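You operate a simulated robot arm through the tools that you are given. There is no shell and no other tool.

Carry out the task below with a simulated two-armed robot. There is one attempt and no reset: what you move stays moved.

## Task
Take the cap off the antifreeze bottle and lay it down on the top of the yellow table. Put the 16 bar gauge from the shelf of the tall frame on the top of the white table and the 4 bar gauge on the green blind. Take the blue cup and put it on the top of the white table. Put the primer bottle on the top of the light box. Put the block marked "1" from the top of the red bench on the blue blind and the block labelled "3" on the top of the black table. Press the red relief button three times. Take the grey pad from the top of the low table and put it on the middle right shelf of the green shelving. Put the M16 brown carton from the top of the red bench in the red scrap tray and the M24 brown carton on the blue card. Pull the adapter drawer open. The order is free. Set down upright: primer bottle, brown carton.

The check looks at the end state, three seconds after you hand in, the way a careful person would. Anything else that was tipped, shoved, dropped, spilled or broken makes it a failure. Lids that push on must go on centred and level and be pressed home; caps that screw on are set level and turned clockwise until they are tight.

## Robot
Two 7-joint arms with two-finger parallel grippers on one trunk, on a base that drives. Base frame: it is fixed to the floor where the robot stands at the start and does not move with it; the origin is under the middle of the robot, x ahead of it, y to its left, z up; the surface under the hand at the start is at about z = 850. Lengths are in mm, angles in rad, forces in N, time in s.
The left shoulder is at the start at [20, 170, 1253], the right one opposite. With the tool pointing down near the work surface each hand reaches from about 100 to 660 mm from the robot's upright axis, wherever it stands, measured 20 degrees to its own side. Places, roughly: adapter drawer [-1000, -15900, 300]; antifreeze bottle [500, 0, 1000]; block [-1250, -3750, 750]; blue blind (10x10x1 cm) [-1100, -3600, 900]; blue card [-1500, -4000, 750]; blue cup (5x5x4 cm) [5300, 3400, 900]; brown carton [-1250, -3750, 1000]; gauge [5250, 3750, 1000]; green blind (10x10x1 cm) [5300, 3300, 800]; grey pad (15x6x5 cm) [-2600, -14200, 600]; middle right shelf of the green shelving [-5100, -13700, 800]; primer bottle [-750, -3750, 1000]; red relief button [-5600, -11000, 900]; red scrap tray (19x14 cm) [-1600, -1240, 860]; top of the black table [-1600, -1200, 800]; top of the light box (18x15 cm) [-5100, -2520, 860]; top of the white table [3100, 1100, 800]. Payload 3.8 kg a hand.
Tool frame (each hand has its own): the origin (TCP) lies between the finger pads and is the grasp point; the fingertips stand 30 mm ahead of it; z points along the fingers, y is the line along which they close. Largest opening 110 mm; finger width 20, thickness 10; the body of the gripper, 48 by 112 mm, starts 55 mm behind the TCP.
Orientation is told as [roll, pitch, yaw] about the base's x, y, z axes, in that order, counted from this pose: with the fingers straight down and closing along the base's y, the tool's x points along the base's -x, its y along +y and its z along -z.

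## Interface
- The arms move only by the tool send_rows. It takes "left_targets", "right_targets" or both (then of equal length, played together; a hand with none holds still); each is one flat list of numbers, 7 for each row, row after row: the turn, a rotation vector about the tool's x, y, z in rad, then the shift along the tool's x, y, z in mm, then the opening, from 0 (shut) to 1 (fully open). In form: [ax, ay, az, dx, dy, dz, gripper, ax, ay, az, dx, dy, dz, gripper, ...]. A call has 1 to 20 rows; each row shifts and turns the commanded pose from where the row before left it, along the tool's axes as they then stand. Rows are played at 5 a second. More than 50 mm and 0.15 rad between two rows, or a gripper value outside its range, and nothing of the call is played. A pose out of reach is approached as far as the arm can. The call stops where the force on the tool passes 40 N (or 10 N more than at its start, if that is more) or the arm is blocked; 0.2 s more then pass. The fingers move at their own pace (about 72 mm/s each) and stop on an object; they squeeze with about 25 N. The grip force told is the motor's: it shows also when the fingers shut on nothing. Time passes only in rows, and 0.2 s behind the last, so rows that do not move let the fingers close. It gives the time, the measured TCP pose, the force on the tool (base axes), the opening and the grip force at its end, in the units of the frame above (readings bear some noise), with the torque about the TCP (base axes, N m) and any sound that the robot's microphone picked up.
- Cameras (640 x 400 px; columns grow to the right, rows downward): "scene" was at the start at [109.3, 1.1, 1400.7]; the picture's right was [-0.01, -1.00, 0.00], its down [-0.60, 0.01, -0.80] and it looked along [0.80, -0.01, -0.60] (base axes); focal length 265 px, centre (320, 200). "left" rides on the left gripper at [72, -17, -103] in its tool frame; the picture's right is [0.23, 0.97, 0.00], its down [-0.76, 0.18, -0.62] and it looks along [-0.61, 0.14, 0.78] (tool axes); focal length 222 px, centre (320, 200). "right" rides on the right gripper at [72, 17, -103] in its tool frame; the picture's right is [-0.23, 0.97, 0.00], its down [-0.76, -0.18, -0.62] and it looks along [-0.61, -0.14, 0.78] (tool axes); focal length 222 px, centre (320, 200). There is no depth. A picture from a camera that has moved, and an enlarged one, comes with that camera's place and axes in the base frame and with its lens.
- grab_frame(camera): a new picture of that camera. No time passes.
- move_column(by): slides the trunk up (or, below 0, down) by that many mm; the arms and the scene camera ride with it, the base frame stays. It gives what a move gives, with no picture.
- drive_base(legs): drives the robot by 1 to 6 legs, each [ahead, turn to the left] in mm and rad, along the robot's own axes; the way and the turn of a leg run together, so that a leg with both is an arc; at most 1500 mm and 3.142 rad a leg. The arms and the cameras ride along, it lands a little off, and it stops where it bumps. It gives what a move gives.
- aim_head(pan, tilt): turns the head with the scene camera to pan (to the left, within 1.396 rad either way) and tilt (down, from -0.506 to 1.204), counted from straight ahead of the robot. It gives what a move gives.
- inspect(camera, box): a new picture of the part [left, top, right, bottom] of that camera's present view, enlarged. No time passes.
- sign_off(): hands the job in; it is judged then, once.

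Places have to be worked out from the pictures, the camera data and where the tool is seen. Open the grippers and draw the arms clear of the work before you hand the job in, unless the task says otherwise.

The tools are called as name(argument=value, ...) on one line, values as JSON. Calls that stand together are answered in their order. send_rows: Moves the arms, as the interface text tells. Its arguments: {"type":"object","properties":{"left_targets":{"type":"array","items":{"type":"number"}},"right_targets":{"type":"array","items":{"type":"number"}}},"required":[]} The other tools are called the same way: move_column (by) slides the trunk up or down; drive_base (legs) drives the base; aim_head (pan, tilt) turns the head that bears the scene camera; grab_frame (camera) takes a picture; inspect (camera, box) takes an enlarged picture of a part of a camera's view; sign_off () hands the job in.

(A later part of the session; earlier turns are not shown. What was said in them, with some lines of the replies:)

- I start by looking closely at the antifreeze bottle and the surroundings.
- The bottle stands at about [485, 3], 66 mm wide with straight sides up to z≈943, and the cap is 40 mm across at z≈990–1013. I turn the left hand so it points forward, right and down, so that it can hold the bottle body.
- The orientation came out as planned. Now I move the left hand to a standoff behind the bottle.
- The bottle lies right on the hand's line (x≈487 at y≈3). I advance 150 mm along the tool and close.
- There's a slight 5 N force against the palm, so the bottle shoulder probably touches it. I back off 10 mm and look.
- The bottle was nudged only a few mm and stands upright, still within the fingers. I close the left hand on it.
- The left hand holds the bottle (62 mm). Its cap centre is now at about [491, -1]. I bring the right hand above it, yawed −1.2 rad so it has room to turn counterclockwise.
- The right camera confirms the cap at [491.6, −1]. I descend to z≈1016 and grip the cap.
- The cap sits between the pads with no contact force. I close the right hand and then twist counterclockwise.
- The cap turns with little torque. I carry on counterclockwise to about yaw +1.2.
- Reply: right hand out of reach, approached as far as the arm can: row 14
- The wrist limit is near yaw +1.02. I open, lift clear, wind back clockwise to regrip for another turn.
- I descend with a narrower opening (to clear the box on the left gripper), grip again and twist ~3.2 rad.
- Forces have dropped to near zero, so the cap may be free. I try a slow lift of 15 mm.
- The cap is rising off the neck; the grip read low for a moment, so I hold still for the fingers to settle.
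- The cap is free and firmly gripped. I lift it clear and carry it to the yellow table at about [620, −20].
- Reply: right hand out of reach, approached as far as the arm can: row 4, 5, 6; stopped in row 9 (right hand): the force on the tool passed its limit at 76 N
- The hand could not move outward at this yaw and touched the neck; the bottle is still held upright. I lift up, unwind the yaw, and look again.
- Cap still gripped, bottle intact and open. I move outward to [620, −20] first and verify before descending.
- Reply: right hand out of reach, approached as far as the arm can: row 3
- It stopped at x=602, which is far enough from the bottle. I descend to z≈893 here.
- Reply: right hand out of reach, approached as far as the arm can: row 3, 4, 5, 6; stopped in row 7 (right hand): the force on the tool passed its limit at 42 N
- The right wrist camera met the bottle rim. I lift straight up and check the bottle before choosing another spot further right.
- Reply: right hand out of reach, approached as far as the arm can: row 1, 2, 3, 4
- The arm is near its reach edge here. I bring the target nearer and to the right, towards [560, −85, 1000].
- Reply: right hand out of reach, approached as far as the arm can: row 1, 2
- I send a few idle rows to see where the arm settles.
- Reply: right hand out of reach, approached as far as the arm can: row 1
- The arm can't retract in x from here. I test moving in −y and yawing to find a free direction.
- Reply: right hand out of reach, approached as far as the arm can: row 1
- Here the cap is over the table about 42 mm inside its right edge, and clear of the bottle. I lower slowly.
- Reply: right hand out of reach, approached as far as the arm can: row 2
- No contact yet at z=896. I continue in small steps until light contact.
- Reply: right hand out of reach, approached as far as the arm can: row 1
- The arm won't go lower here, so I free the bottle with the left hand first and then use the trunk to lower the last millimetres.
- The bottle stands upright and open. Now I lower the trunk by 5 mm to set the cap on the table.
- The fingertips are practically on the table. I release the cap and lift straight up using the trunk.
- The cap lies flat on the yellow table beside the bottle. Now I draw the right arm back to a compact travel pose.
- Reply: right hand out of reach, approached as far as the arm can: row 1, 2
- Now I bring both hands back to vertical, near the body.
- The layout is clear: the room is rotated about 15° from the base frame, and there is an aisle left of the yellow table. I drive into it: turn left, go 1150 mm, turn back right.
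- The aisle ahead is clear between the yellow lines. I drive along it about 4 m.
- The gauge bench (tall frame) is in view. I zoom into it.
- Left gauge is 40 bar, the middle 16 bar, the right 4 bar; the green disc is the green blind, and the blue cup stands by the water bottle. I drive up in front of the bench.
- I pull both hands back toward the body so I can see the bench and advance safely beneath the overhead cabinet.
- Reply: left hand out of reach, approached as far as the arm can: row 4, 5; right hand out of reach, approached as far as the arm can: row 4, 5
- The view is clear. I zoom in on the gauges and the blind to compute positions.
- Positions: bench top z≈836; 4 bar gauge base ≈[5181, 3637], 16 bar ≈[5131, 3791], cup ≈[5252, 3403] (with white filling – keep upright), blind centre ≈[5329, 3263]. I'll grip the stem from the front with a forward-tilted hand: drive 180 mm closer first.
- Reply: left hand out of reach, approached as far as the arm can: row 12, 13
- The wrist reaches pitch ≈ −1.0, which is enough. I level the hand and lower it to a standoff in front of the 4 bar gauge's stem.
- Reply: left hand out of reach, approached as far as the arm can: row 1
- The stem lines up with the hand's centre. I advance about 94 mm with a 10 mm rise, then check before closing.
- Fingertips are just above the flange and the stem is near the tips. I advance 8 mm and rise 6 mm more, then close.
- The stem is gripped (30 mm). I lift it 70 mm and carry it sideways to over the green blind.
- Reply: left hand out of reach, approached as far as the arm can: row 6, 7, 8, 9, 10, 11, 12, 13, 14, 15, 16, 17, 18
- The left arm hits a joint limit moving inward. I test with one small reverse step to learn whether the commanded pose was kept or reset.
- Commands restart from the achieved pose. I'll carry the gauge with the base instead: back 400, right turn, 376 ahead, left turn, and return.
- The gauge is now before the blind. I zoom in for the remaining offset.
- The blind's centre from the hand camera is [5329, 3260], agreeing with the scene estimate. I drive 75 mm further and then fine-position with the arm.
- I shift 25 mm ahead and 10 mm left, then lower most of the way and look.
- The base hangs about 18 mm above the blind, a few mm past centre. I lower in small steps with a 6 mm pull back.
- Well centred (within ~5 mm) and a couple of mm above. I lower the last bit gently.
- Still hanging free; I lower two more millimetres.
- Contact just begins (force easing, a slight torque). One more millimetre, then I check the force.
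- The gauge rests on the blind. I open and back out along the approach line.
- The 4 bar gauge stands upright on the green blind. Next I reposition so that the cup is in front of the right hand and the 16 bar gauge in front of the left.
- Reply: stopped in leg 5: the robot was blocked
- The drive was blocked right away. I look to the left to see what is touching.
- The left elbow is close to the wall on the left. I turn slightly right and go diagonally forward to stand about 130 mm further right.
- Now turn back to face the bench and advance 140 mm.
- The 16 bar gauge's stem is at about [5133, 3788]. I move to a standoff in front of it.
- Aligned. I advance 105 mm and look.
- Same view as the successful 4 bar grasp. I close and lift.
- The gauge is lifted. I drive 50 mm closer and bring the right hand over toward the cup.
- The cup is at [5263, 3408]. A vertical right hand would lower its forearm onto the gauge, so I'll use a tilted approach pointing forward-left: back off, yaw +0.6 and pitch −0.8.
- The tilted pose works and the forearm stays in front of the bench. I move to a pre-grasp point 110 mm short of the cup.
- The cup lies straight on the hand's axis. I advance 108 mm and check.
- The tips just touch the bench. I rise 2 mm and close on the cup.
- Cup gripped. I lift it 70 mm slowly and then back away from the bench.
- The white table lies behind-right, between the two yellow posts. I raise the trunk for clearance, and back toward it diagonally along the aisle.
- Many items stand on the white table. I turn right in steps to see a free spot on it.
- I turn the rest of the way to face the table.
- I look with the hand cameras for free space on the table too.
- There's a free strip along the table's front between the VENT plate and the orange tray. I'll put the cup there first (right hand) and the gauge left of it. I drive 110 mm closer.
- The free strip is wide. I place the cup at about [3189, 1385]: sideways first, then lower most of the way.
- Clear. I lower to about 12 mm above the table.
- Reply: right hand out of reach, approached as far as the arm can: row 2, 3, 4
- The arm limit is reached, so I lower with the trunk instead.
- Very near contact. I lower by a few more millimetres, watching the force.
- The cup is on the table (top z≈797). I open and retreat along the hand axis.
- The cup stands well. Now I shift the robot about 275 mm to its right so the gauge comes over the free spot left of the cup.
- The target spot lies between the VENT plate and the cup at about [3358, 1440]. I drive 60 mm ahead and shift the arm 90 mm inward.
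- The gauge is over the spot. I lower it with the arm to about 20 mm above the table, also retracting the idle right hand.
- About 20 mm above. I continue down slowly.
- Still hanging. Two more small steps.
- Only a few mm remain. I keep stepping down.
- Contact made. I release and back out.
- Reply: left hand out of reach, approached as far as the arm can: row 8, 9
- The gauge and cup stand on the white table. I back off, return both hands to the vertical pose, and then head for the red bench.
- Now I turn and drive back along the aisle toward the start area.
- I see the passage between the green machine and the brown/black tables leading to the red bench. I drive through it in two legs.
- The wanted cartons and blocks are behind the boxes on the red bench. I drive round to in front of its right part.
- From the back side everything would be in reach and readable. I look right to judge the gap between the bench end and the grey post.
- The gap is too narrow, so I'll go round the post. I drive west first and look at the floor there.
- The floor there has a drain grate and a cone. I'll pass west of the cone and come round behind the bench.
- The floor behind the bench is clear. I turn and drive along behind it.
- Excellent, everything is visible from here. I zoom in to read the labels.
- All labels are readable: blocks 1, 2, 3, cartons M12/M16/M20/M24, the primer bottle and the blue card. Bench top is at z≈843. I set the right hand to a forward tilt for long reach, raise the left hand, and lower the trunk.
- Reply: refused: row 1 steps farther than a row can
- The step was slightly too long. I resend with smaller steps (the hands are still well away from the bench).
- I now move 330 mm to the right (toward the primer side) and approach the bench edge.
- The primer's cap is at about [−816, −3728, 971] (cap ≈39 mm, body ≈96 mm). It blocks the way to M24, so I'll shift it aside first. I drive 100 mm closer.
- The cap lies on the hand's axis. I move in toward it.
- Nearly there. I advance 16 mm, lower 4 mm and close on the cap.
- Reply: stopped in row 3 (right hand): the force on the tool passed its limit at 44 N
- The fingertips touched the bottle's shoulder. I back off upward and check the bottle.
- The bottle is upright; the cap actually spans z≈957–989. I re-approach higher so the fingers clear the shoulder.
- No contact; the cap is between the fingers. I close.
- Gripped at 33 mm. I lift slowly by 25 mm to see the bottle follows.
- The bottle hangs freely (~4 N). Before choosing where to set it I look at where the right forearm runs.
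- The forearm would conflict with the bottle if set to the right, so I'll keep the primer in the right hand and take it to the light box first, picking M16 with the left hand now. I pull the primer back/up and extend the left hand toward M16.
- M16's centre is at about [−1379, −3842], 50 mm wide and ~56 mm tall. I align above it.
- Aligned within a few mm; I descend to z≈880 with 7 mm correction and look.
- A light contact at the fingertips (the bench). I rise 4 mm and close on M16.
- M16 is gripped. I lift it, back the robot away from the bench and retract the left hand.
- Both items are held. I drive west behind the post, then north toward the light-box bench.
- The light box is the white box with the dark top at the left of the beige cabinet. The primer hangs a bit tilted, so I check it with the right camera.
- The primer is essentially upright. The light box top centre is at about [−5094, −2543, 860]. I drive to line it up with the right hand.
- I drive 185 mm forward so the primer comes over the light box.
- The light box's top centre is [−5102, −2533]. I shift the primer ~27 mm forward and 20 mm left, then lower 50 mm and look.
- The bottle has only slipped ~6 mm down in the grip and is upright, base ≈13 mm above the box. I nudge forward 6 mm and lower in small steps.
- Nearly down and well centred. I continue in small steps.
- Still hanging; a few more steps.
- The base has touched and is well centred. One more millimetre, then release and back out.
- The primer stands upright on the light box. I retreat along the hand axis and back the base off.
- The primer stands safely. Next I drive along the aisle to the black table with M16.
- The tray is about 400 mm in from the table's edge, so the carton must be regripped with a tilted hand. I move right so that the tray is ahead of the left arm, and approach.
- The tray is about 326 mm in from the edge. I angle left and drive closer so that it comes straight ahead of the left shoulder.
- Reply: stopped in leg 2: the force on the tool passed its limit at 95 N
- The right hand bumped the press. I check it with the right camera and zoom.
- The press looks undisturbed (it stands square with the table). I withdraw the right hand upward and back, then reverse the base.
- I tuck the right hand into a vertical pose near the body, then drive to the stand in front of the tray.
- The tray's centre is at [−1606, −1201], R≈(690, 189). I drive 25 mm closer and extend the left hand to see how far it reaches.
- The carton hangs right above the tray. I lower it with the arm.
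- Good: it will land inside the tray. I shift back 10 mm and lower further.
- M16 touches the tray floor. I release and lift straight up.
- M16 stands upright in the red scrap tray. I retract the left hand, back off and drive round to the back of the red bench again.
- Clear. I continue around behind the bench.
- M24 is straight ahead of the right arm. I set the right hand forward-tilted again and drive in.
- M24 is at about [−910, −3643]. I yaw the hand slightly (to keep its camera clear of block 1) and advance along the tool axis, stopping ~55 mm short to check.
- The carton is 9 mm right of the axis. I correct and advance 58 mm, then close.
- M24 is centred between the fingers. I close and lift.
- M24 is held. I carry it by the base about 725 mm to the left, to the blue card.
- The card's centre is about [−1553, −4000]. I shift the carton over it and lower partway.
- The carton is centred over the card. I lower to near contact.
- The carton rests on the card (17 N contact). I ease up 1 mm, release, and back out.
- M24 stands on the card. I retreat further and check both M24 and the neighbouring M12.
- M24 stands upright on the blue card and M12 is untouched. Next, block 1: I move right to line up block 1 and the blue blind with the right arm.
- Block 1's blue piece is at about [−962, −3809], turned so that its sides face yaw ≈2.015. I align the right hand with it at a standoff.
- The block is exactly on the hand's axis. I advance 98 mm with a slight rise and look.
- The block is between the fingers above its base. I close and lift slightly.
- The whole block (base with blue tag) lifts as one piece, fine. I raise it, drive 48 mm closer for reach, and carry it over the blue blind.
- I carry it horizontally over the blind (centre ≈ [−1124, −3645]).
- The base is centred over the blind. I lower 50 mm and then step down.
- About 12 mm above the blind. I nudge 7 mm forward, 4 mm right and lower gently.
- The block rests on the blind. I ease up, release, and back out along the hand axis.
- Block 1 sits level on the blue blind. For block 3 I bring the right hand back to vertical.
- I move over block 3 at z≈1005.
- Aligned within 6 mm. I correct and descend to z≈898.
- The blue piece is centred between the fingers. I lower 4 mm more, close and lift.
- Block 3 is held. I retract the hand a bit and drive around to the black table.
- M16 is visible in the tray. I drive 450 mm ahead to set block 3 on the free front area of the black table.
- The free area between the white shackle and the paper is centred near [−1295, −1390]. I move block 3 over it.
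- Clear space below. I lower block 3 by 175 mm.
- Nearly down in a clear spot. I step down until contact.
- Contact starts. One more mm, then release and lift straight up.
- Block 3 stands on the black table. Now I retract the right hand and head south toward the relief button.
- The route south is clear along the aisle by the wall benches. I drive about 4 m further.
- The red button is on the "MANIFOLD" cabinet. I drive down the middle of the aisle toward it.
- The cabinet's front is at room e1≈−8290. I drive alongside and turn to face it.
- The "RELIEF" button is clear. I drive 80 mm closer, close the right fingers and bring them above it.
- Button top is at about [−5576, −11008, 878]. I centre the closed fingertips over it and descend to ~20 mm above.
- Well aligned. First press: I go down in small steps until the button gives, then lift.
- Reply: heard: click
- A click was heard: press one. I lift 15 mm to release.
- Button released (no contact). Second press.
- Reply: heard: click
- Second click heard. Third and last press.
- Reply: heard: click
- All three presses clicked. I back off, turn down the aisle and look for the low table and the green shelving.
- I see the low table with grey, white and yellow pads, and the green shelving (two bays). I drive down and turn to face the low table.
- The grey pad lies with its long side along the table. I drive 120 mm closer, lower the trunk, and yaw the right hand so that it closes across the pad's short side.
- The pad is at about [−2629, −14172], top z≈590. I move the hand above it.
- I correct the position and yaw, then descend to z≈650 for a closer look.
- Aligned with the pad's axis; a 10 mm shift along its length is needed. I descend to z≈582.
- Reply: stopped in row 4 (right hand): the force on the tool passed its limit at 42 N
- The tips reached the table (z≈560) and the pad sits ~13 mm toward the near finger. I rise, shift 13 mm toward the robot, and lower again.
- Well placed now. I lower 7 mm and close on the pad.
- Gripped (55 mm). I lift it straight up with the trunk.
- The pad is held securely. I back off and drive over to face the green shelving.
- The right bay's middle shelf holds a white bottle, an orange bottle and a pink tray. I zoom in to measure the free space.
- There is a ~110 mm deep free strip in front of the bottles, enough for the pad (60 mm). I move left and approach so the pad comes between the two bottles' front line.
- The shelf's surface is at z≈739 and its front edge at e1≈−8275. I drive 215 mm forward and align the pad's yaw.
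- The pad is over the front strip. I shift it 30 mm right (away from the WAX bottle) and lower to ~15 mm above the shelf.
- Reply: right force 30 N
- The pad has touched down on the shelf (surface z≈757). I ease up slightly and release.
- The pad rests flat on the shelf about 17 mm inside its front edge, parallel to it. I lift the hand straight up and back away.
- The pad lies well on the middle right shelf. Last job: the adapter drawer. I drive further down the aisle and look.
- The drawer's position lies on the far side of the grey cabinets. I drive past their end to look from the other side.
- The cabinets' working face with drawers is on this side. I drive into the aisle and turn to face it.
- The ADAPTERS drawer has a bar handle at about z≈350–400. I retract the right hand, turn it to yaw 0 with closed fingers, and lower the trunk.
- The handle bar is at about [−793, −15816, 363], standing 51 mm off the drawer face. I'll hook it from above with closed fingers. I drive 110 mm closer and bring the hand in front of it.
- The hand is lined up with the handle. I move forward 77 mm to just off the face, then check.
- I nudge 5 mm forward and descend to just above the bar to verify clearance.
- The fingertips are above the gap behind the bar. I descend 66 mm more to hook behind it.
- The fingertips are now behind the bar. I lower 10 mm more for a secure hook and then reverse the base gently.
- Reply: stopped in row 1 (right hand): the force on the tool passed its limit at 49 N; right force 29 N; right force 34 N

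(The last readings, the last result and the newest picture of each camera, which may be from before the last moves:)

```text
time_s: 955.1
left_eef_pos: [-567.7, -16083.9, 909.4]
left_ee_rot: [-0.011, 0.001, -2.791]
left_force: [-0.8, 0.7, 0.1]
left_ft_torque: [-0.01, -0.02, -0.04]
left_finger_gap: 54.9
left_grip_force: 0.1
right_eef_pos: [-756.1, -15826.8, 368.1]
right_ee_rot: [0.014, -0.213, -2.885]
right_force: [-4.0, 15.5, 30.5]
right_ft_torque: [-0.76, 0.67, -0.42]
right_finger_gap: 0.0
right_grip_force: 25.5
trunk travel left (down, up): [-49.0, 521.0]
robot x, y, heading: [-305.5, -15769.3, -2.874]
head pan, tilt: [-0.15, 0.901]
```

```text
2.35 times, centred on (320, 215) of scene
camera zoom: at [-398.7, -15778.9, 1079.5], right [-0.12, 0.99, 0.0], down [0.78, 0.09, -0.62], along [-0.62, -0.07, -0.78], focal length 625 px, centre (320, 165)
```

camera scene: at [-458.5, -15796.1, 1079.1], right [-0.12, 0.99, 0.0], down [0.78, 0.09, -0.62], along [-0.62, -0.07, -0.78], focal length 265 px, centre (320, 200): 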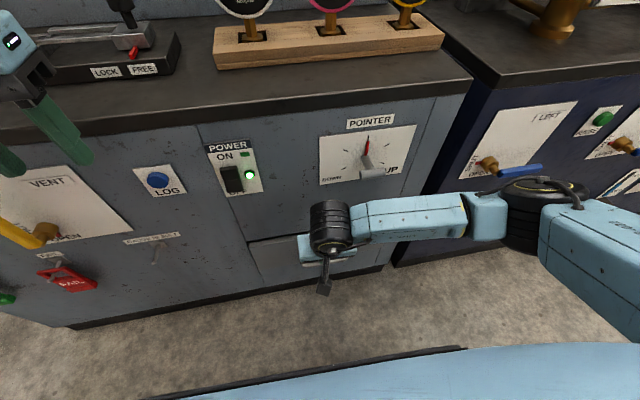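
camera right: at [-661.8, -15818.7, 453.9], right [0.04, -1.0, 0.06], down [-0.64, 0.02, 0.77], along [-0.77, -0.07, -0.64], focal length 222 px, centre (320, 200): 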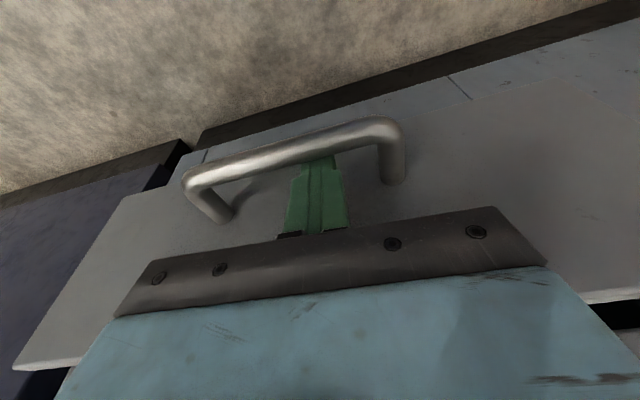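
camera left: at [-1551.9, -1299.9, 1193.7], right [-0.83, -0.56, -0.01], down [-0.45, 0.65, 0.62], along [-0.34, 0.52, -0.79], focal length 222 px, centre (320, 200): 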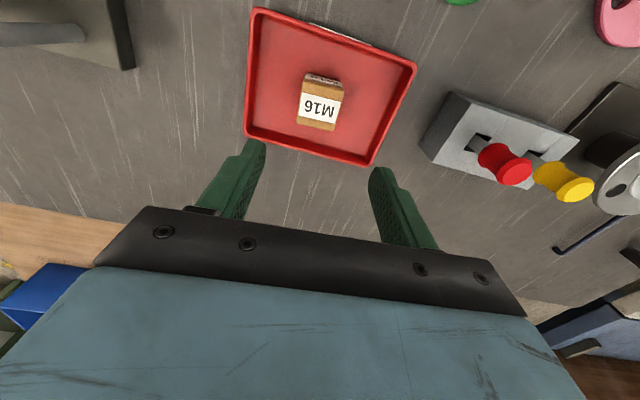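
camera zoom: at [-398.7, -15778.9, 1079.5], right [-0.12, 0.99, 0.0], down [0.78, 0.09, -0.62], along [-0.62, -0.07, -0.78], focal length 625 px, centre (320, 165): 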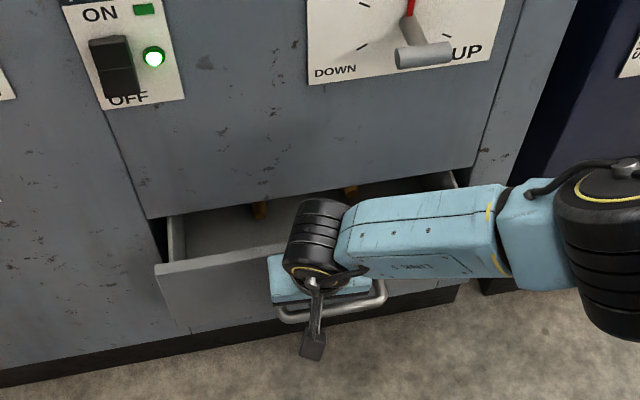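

The drawer is sliding open. I reverse another 180 mm.

drive_base(legs=[[-180, 0]])

grab_frame(camera="right")

grab_frame(camera="scene")

```text
time_s: 956.6
left_eef_pos: [-397.1, -16038.2, 909.0]
left_ee_rot: [-0.013, 0.0, -2.787]
left_force: [0.0, -0.5, -0.3]
left_ft_torque: [0.05, 0.0, -0.02]
left_finger_gap: 55.0
left_grip_force: 0.1
right_eef_pos: [-586.4, -15783.1, 368.7]
right_ee_rot: [0.015, -0.212, -2.884]
right_force: [-2.9, 7.0, 18.4]
right_ft_torque: [-0.4, 0.54, -0.24]
right_finger_gap: 0.0
right_grip_force: 24.4
trunk travel left (down, up): [-49.0, 521.0]
robot x, y, heading: [-133.2, -15718.9, -2.873]
head pan, tilt: [-0.15, 0.901]
```

```text
taken
camera right: at [-491.2, -15773.3, 453.9], right [0.04, -1.0, 0.06], down [-0.64, 0.02, 0.77], along [-0.77, -0.07, -0.64], focal length 222 px, centre (320, 200)
```

right: 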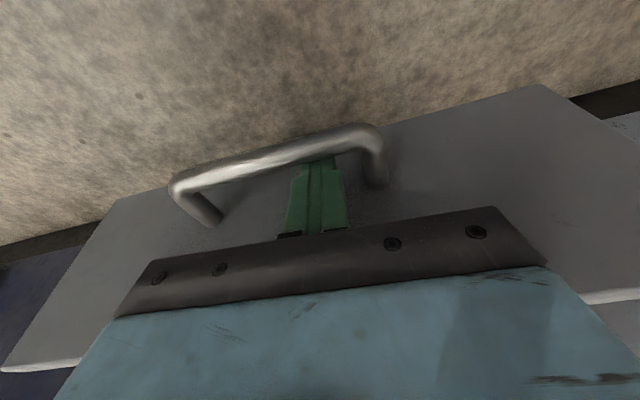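

```text
taken
camera scene: at [-228.5, -15732.6, 1079.3], right [-0.12, 0.99, 0.0], down [0.78, 0.09, -0.62], along [-0.62, -0.07, -0.78], focal length 265 px, centre (320, 200)
```

scene: 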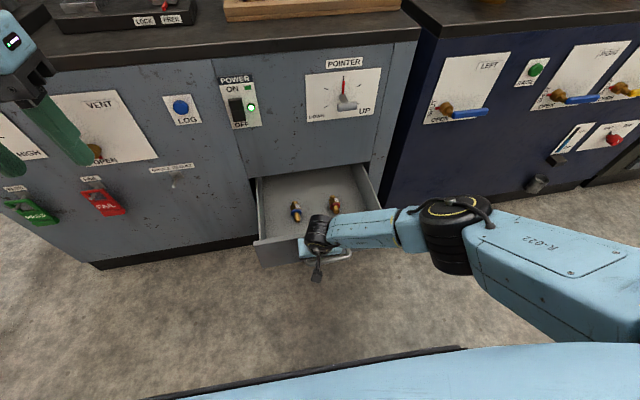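

The drawer is well open. I pull a little further to be near its full travel, watching the force.

drive_base(legs=[[-60, 0]])

grab_frame(camera="right")

inspect(camera="scene", box=[220, 130, 420, 280])

```text
time_s: 957.6
left_eef_pos: [-341.0, -16022.7, 909.5]
left_ee_rot: [-0.011, 0.002, -2.79]
left_force: [0.1, -0.2, -0.4]
left_ft_torque: [0.05, 0.0, 0.01]
left_finger_gap: 55.2
left_grip_force: 0.0
right_eef_pos: [-530.0, -15767.0, 368.7]
right_ee_rot: [0.016, -0.211, -2.883]
right_force: [-0.7, 3.3, 11.4]
right_ft_torque: [-0.12, 0.34, -0.13]
right_finger_gap: 0.0
right_grip_force: 24.5
trunk travel left (down, up): [-49.0, 521.0]
robot x, y, heading: [-80.2, -15704.9, -2.877]
head pan, tilt: [-0.15, 0.901]
```

```text
taken
camera right: at [-434.7, -15757.3, 453.9], right [0.04, -1.0, 0.06], down [-0.64, 0.02, 0.77], along [-0.77, -0.07, -0.64], focal length 222 px, centre (320, 200)
```

right: 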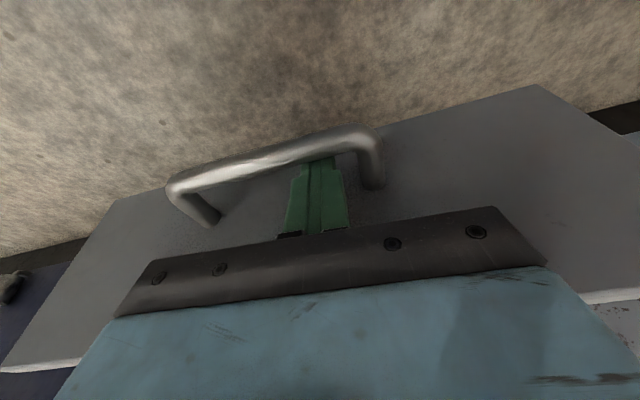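

```text
2.67 times, centred on (320, 205) of scene
camera zoom: at [-171.9, -15716.9, 1079.2], right [-0.12, 0.99, 0.0], down [0.78, 0.09, -0.62], along [-0.62, -0.07, -0.78], focal length 708 px, centre (320, 187)
```

zoom: 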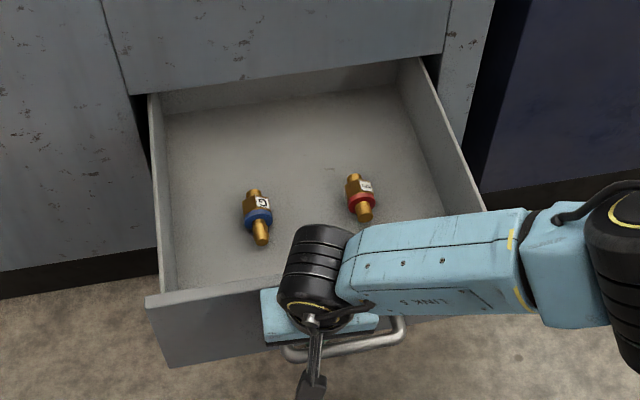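

The drawer is nearly fully out (its back wall is visible). I relieve the bar contact slightly and lift the fingers out.

send_rows(right_targets=[0, 0, 0, -4, 0, 0.8, 0, 0, 0, 0, -3, 0, -14.7, 0, 0, 0, 0, -5.1, 0, -24.5, 0, 0, 0, 0, -6.1, 0, -29.4, 0, 0, 0, 0, -7.2, 0, -34.3, 0, 0, 0, 0, -7.2, 0, -34.3, 0, 0, 0, 0, 0, 0, 0, 0])

grab_frame(camera="right")

inspect(camera="scene", box=[220, 130, 420, 280])

```text
time_s: 959.2
left_eef_pos: [-341.5, -16023.0, 909.7]
left_ee_rot: [-0.011, 0.003, -2.788]
left_force: [0.2, 0.2, -0.6]
left_ft_torque: [0.02, 0.01, -0.02]
left_finger_gap: 55.2
left_grip_force: 0.0
right_eef_pos: [-533.7, -15763.3, 508.9]
right_ee_rot: [0.013, -0.209, -2.884]
right_force: [0.5, 1.1, -0.8]
right_ft_torque: [-0.04, 0.01, 0.0]
right_finger_gap: 0.0
right_grip_force: 25.0
trunk travel left (down, up): [-49.0, 521.0]
robot x, y, heading: [-76.3, -15704.4, -2.867]
head pan, tilt: [-0.15, 0.901]
```

```text
taken
camera right: at [-439.2, -15753.8, 595.0], right [0.04, -1.0, 0.06], down [-0.64, 0.02, 0.77], along [-0.76, -0.07, -0.64], focal length 222 px, centre (320, 200)
```

right: 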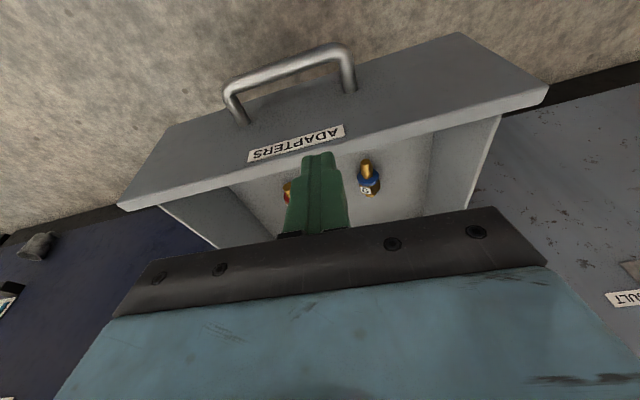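

```text
2.67 times, centred on (320, 205) of scene
camera zoom: at [-172.6, -15717.1, 1079.1], right [-0.12, 0.99, 0.0], down [0.78, 0.09, -0.62], along [-0.62, -0.07, -0.78], focal length 708 px, centre (320, 187)
```

zoom: 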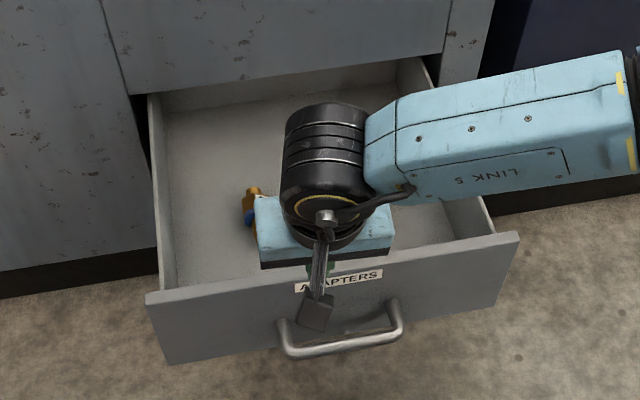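

The hand is free and the drawer stays open. I raise the hand, back the robot away and open both grippers.

send_rows(right_targets=[0, 0, 0, 0, 0, -40, 0, 0, 0, 0, 0, 0, -40, 0.3, 0, 0, 0, 30, 0, -20, 0.8, 0, 0, 0, 30, 0, -20, 1, 0, 0, 0, 0, 0, 0, 1], left_targets=[0, 0, 0, 0, 0, 0, 0.6, 0, 0, 0, 0, 0, 0, 0.8, 0, 0, 0, 0, 0, 0, 1, 0, 0, 0, 0, 0, 0, 1, 0, 0, 0, 0, 0, 0, 1])

drive_base(legs=[[-350, 0]])

aim_head(pan=0.0, tilt=0.6)

grab_frame(camera="scene")

```text
time_s: 960.4
left_eef_pos: [-341.4, -16022.4, 908.7]
left_ee_rot: [-0.012, 0.003, -2.788]
left_force: [0.1, 0.0, 0.3]
left_ft_torque: [-0.02, 0.0, -0.02]
left_finger_gap: 109.9
left_grip_force: 0.1
right_eef_pos: [-451.4, -15740.0, 613.9]
right_ee_rot: [0.013, -0.213, -2.883]
right_force: [-0.1, -0.8, -0.2]
right_ft_torque: [0.01, -0.01, -0.01]
right_finger_gap: 110.0
right_grip_force: 0.1
trunk travel left (down, up): [-49.0, 521.0]
robot x, y, heading: [-82.1, -15708.3, -2.872]
head pan, tilt: [-0.15, 0.901]
```

```text
time_s: 962.7
left_eef_pos: [-3.1, -15929.5, 907.9]
left_ee_rot: [-0.01, 0.002, -2.79]
left_force: [-0.9, -0.6, -0.5]
left_ft_torque: [0.0, 0.01, 0.02]
left_finger_gap: 110.1
left_grip_force: 0.0
right_eef_pos: [-112.7, -15646.3, 613.5]
right_ee_rot: [0.015, -0.21, -2.884]
right_force: [-0.6, -0.6, -0.6]
right_ft_torque: [-0.02, 0.02, 0.01]
right_finger_gap: 110.1
right_grip_force: 0.0
trunk travel left (down, up): [-49.0, 521.0]
robot x, y, heading: [260.6, -15611.0, -2.873]
head pan, tilt: [-0.15, 0.901]
```

```text
time_s: 963.5
left_eef_pos: [-3.7, -15930.5, 909.0]
left_ee_rot: [-0.012, 0.001, -2.789]
left_force: [0.4, -0.6, 0.7]
left_ft_torque: [0.0, -0.03, 0.02]
left_finger_gap: 110.2
left_grip_force: 0.0
right_eef_pos: [-113.7, -15646.1, 613.0]
right_ee_rot: [0.014, -0.211, -2.885]
right_force: [-0.1, 0.0, -0.5]
right_ft_torque: [-0.01, 0.0, 0.0]
right_finger_gap: 110.2
right_grip_force: 0.1
trunk travel left (down, up): [-49.0, 521.0]
robot x, y, heading: [259.8, -15611.9, -2.876]
head pan, tilt: [0.0, 0.6]
```

```text
taken
camera scene: at [155.5, -15638.5, 1103.8], right [-0.26, 0.96, 0.0], down [0.55, 0.15, -0.82], along [-0.8, -0.22, -0.57], focal length 265 px, centre (320, 200)
```

scene: 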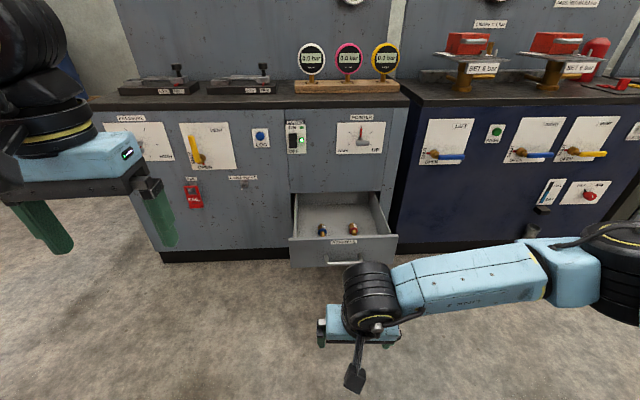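

The ADAPTERS drawer stands open, both grippers are empty and open, and the arms are clear. Every item on the list has been done and checked when it was set down, so I hand in the job.

sign_off()

```text
The job is handed in.
```

I finished every item on the list and handed the job in. I checked each one by camera or force reading as I set it down, but I did not go back for a final look at all the stations.

| Item | Where it ended up |
|---|---|
| Antifreeze cap | Unscrewed and laid flat on the yellow table |
| 16 bar gauge | Standing on the white table |
| 4 bar gauge | Standing on the green blind |
| Blue cup | Upright on the white table |
| Primer bottle | Upright on the light box |
| Block 1 | On the blue blind |
| Block 3 | On the black table |
| Relief button | Pressed three times; a click was heard each time |
| Grey pad | On the middle right shelf of the green shelving |
| M16 carton | Upright in the red scrap tray |
| M24 carton | Upright on the blue card |
| Adapter drawer | Pulled open almost to its full travel |

The robot made some contact along the way:

- **Antifreeze bottle:** It got nudged about 10 mm on its table, and its open neck was pressed twice while I was removing the cap. It stayed upright.
- **Primer bottle:** My fingers bumped its shoulder once while I was picking it up. It stayed upright.
- **Press on the black table:** The right hand bumped it with about 95 N. It looked undisturbed afterwards.
- **Side wall near the gauge bench:** The drive was blocked there once, most likely by the left elbow touching the wall. I saw no sign that anything had moved.
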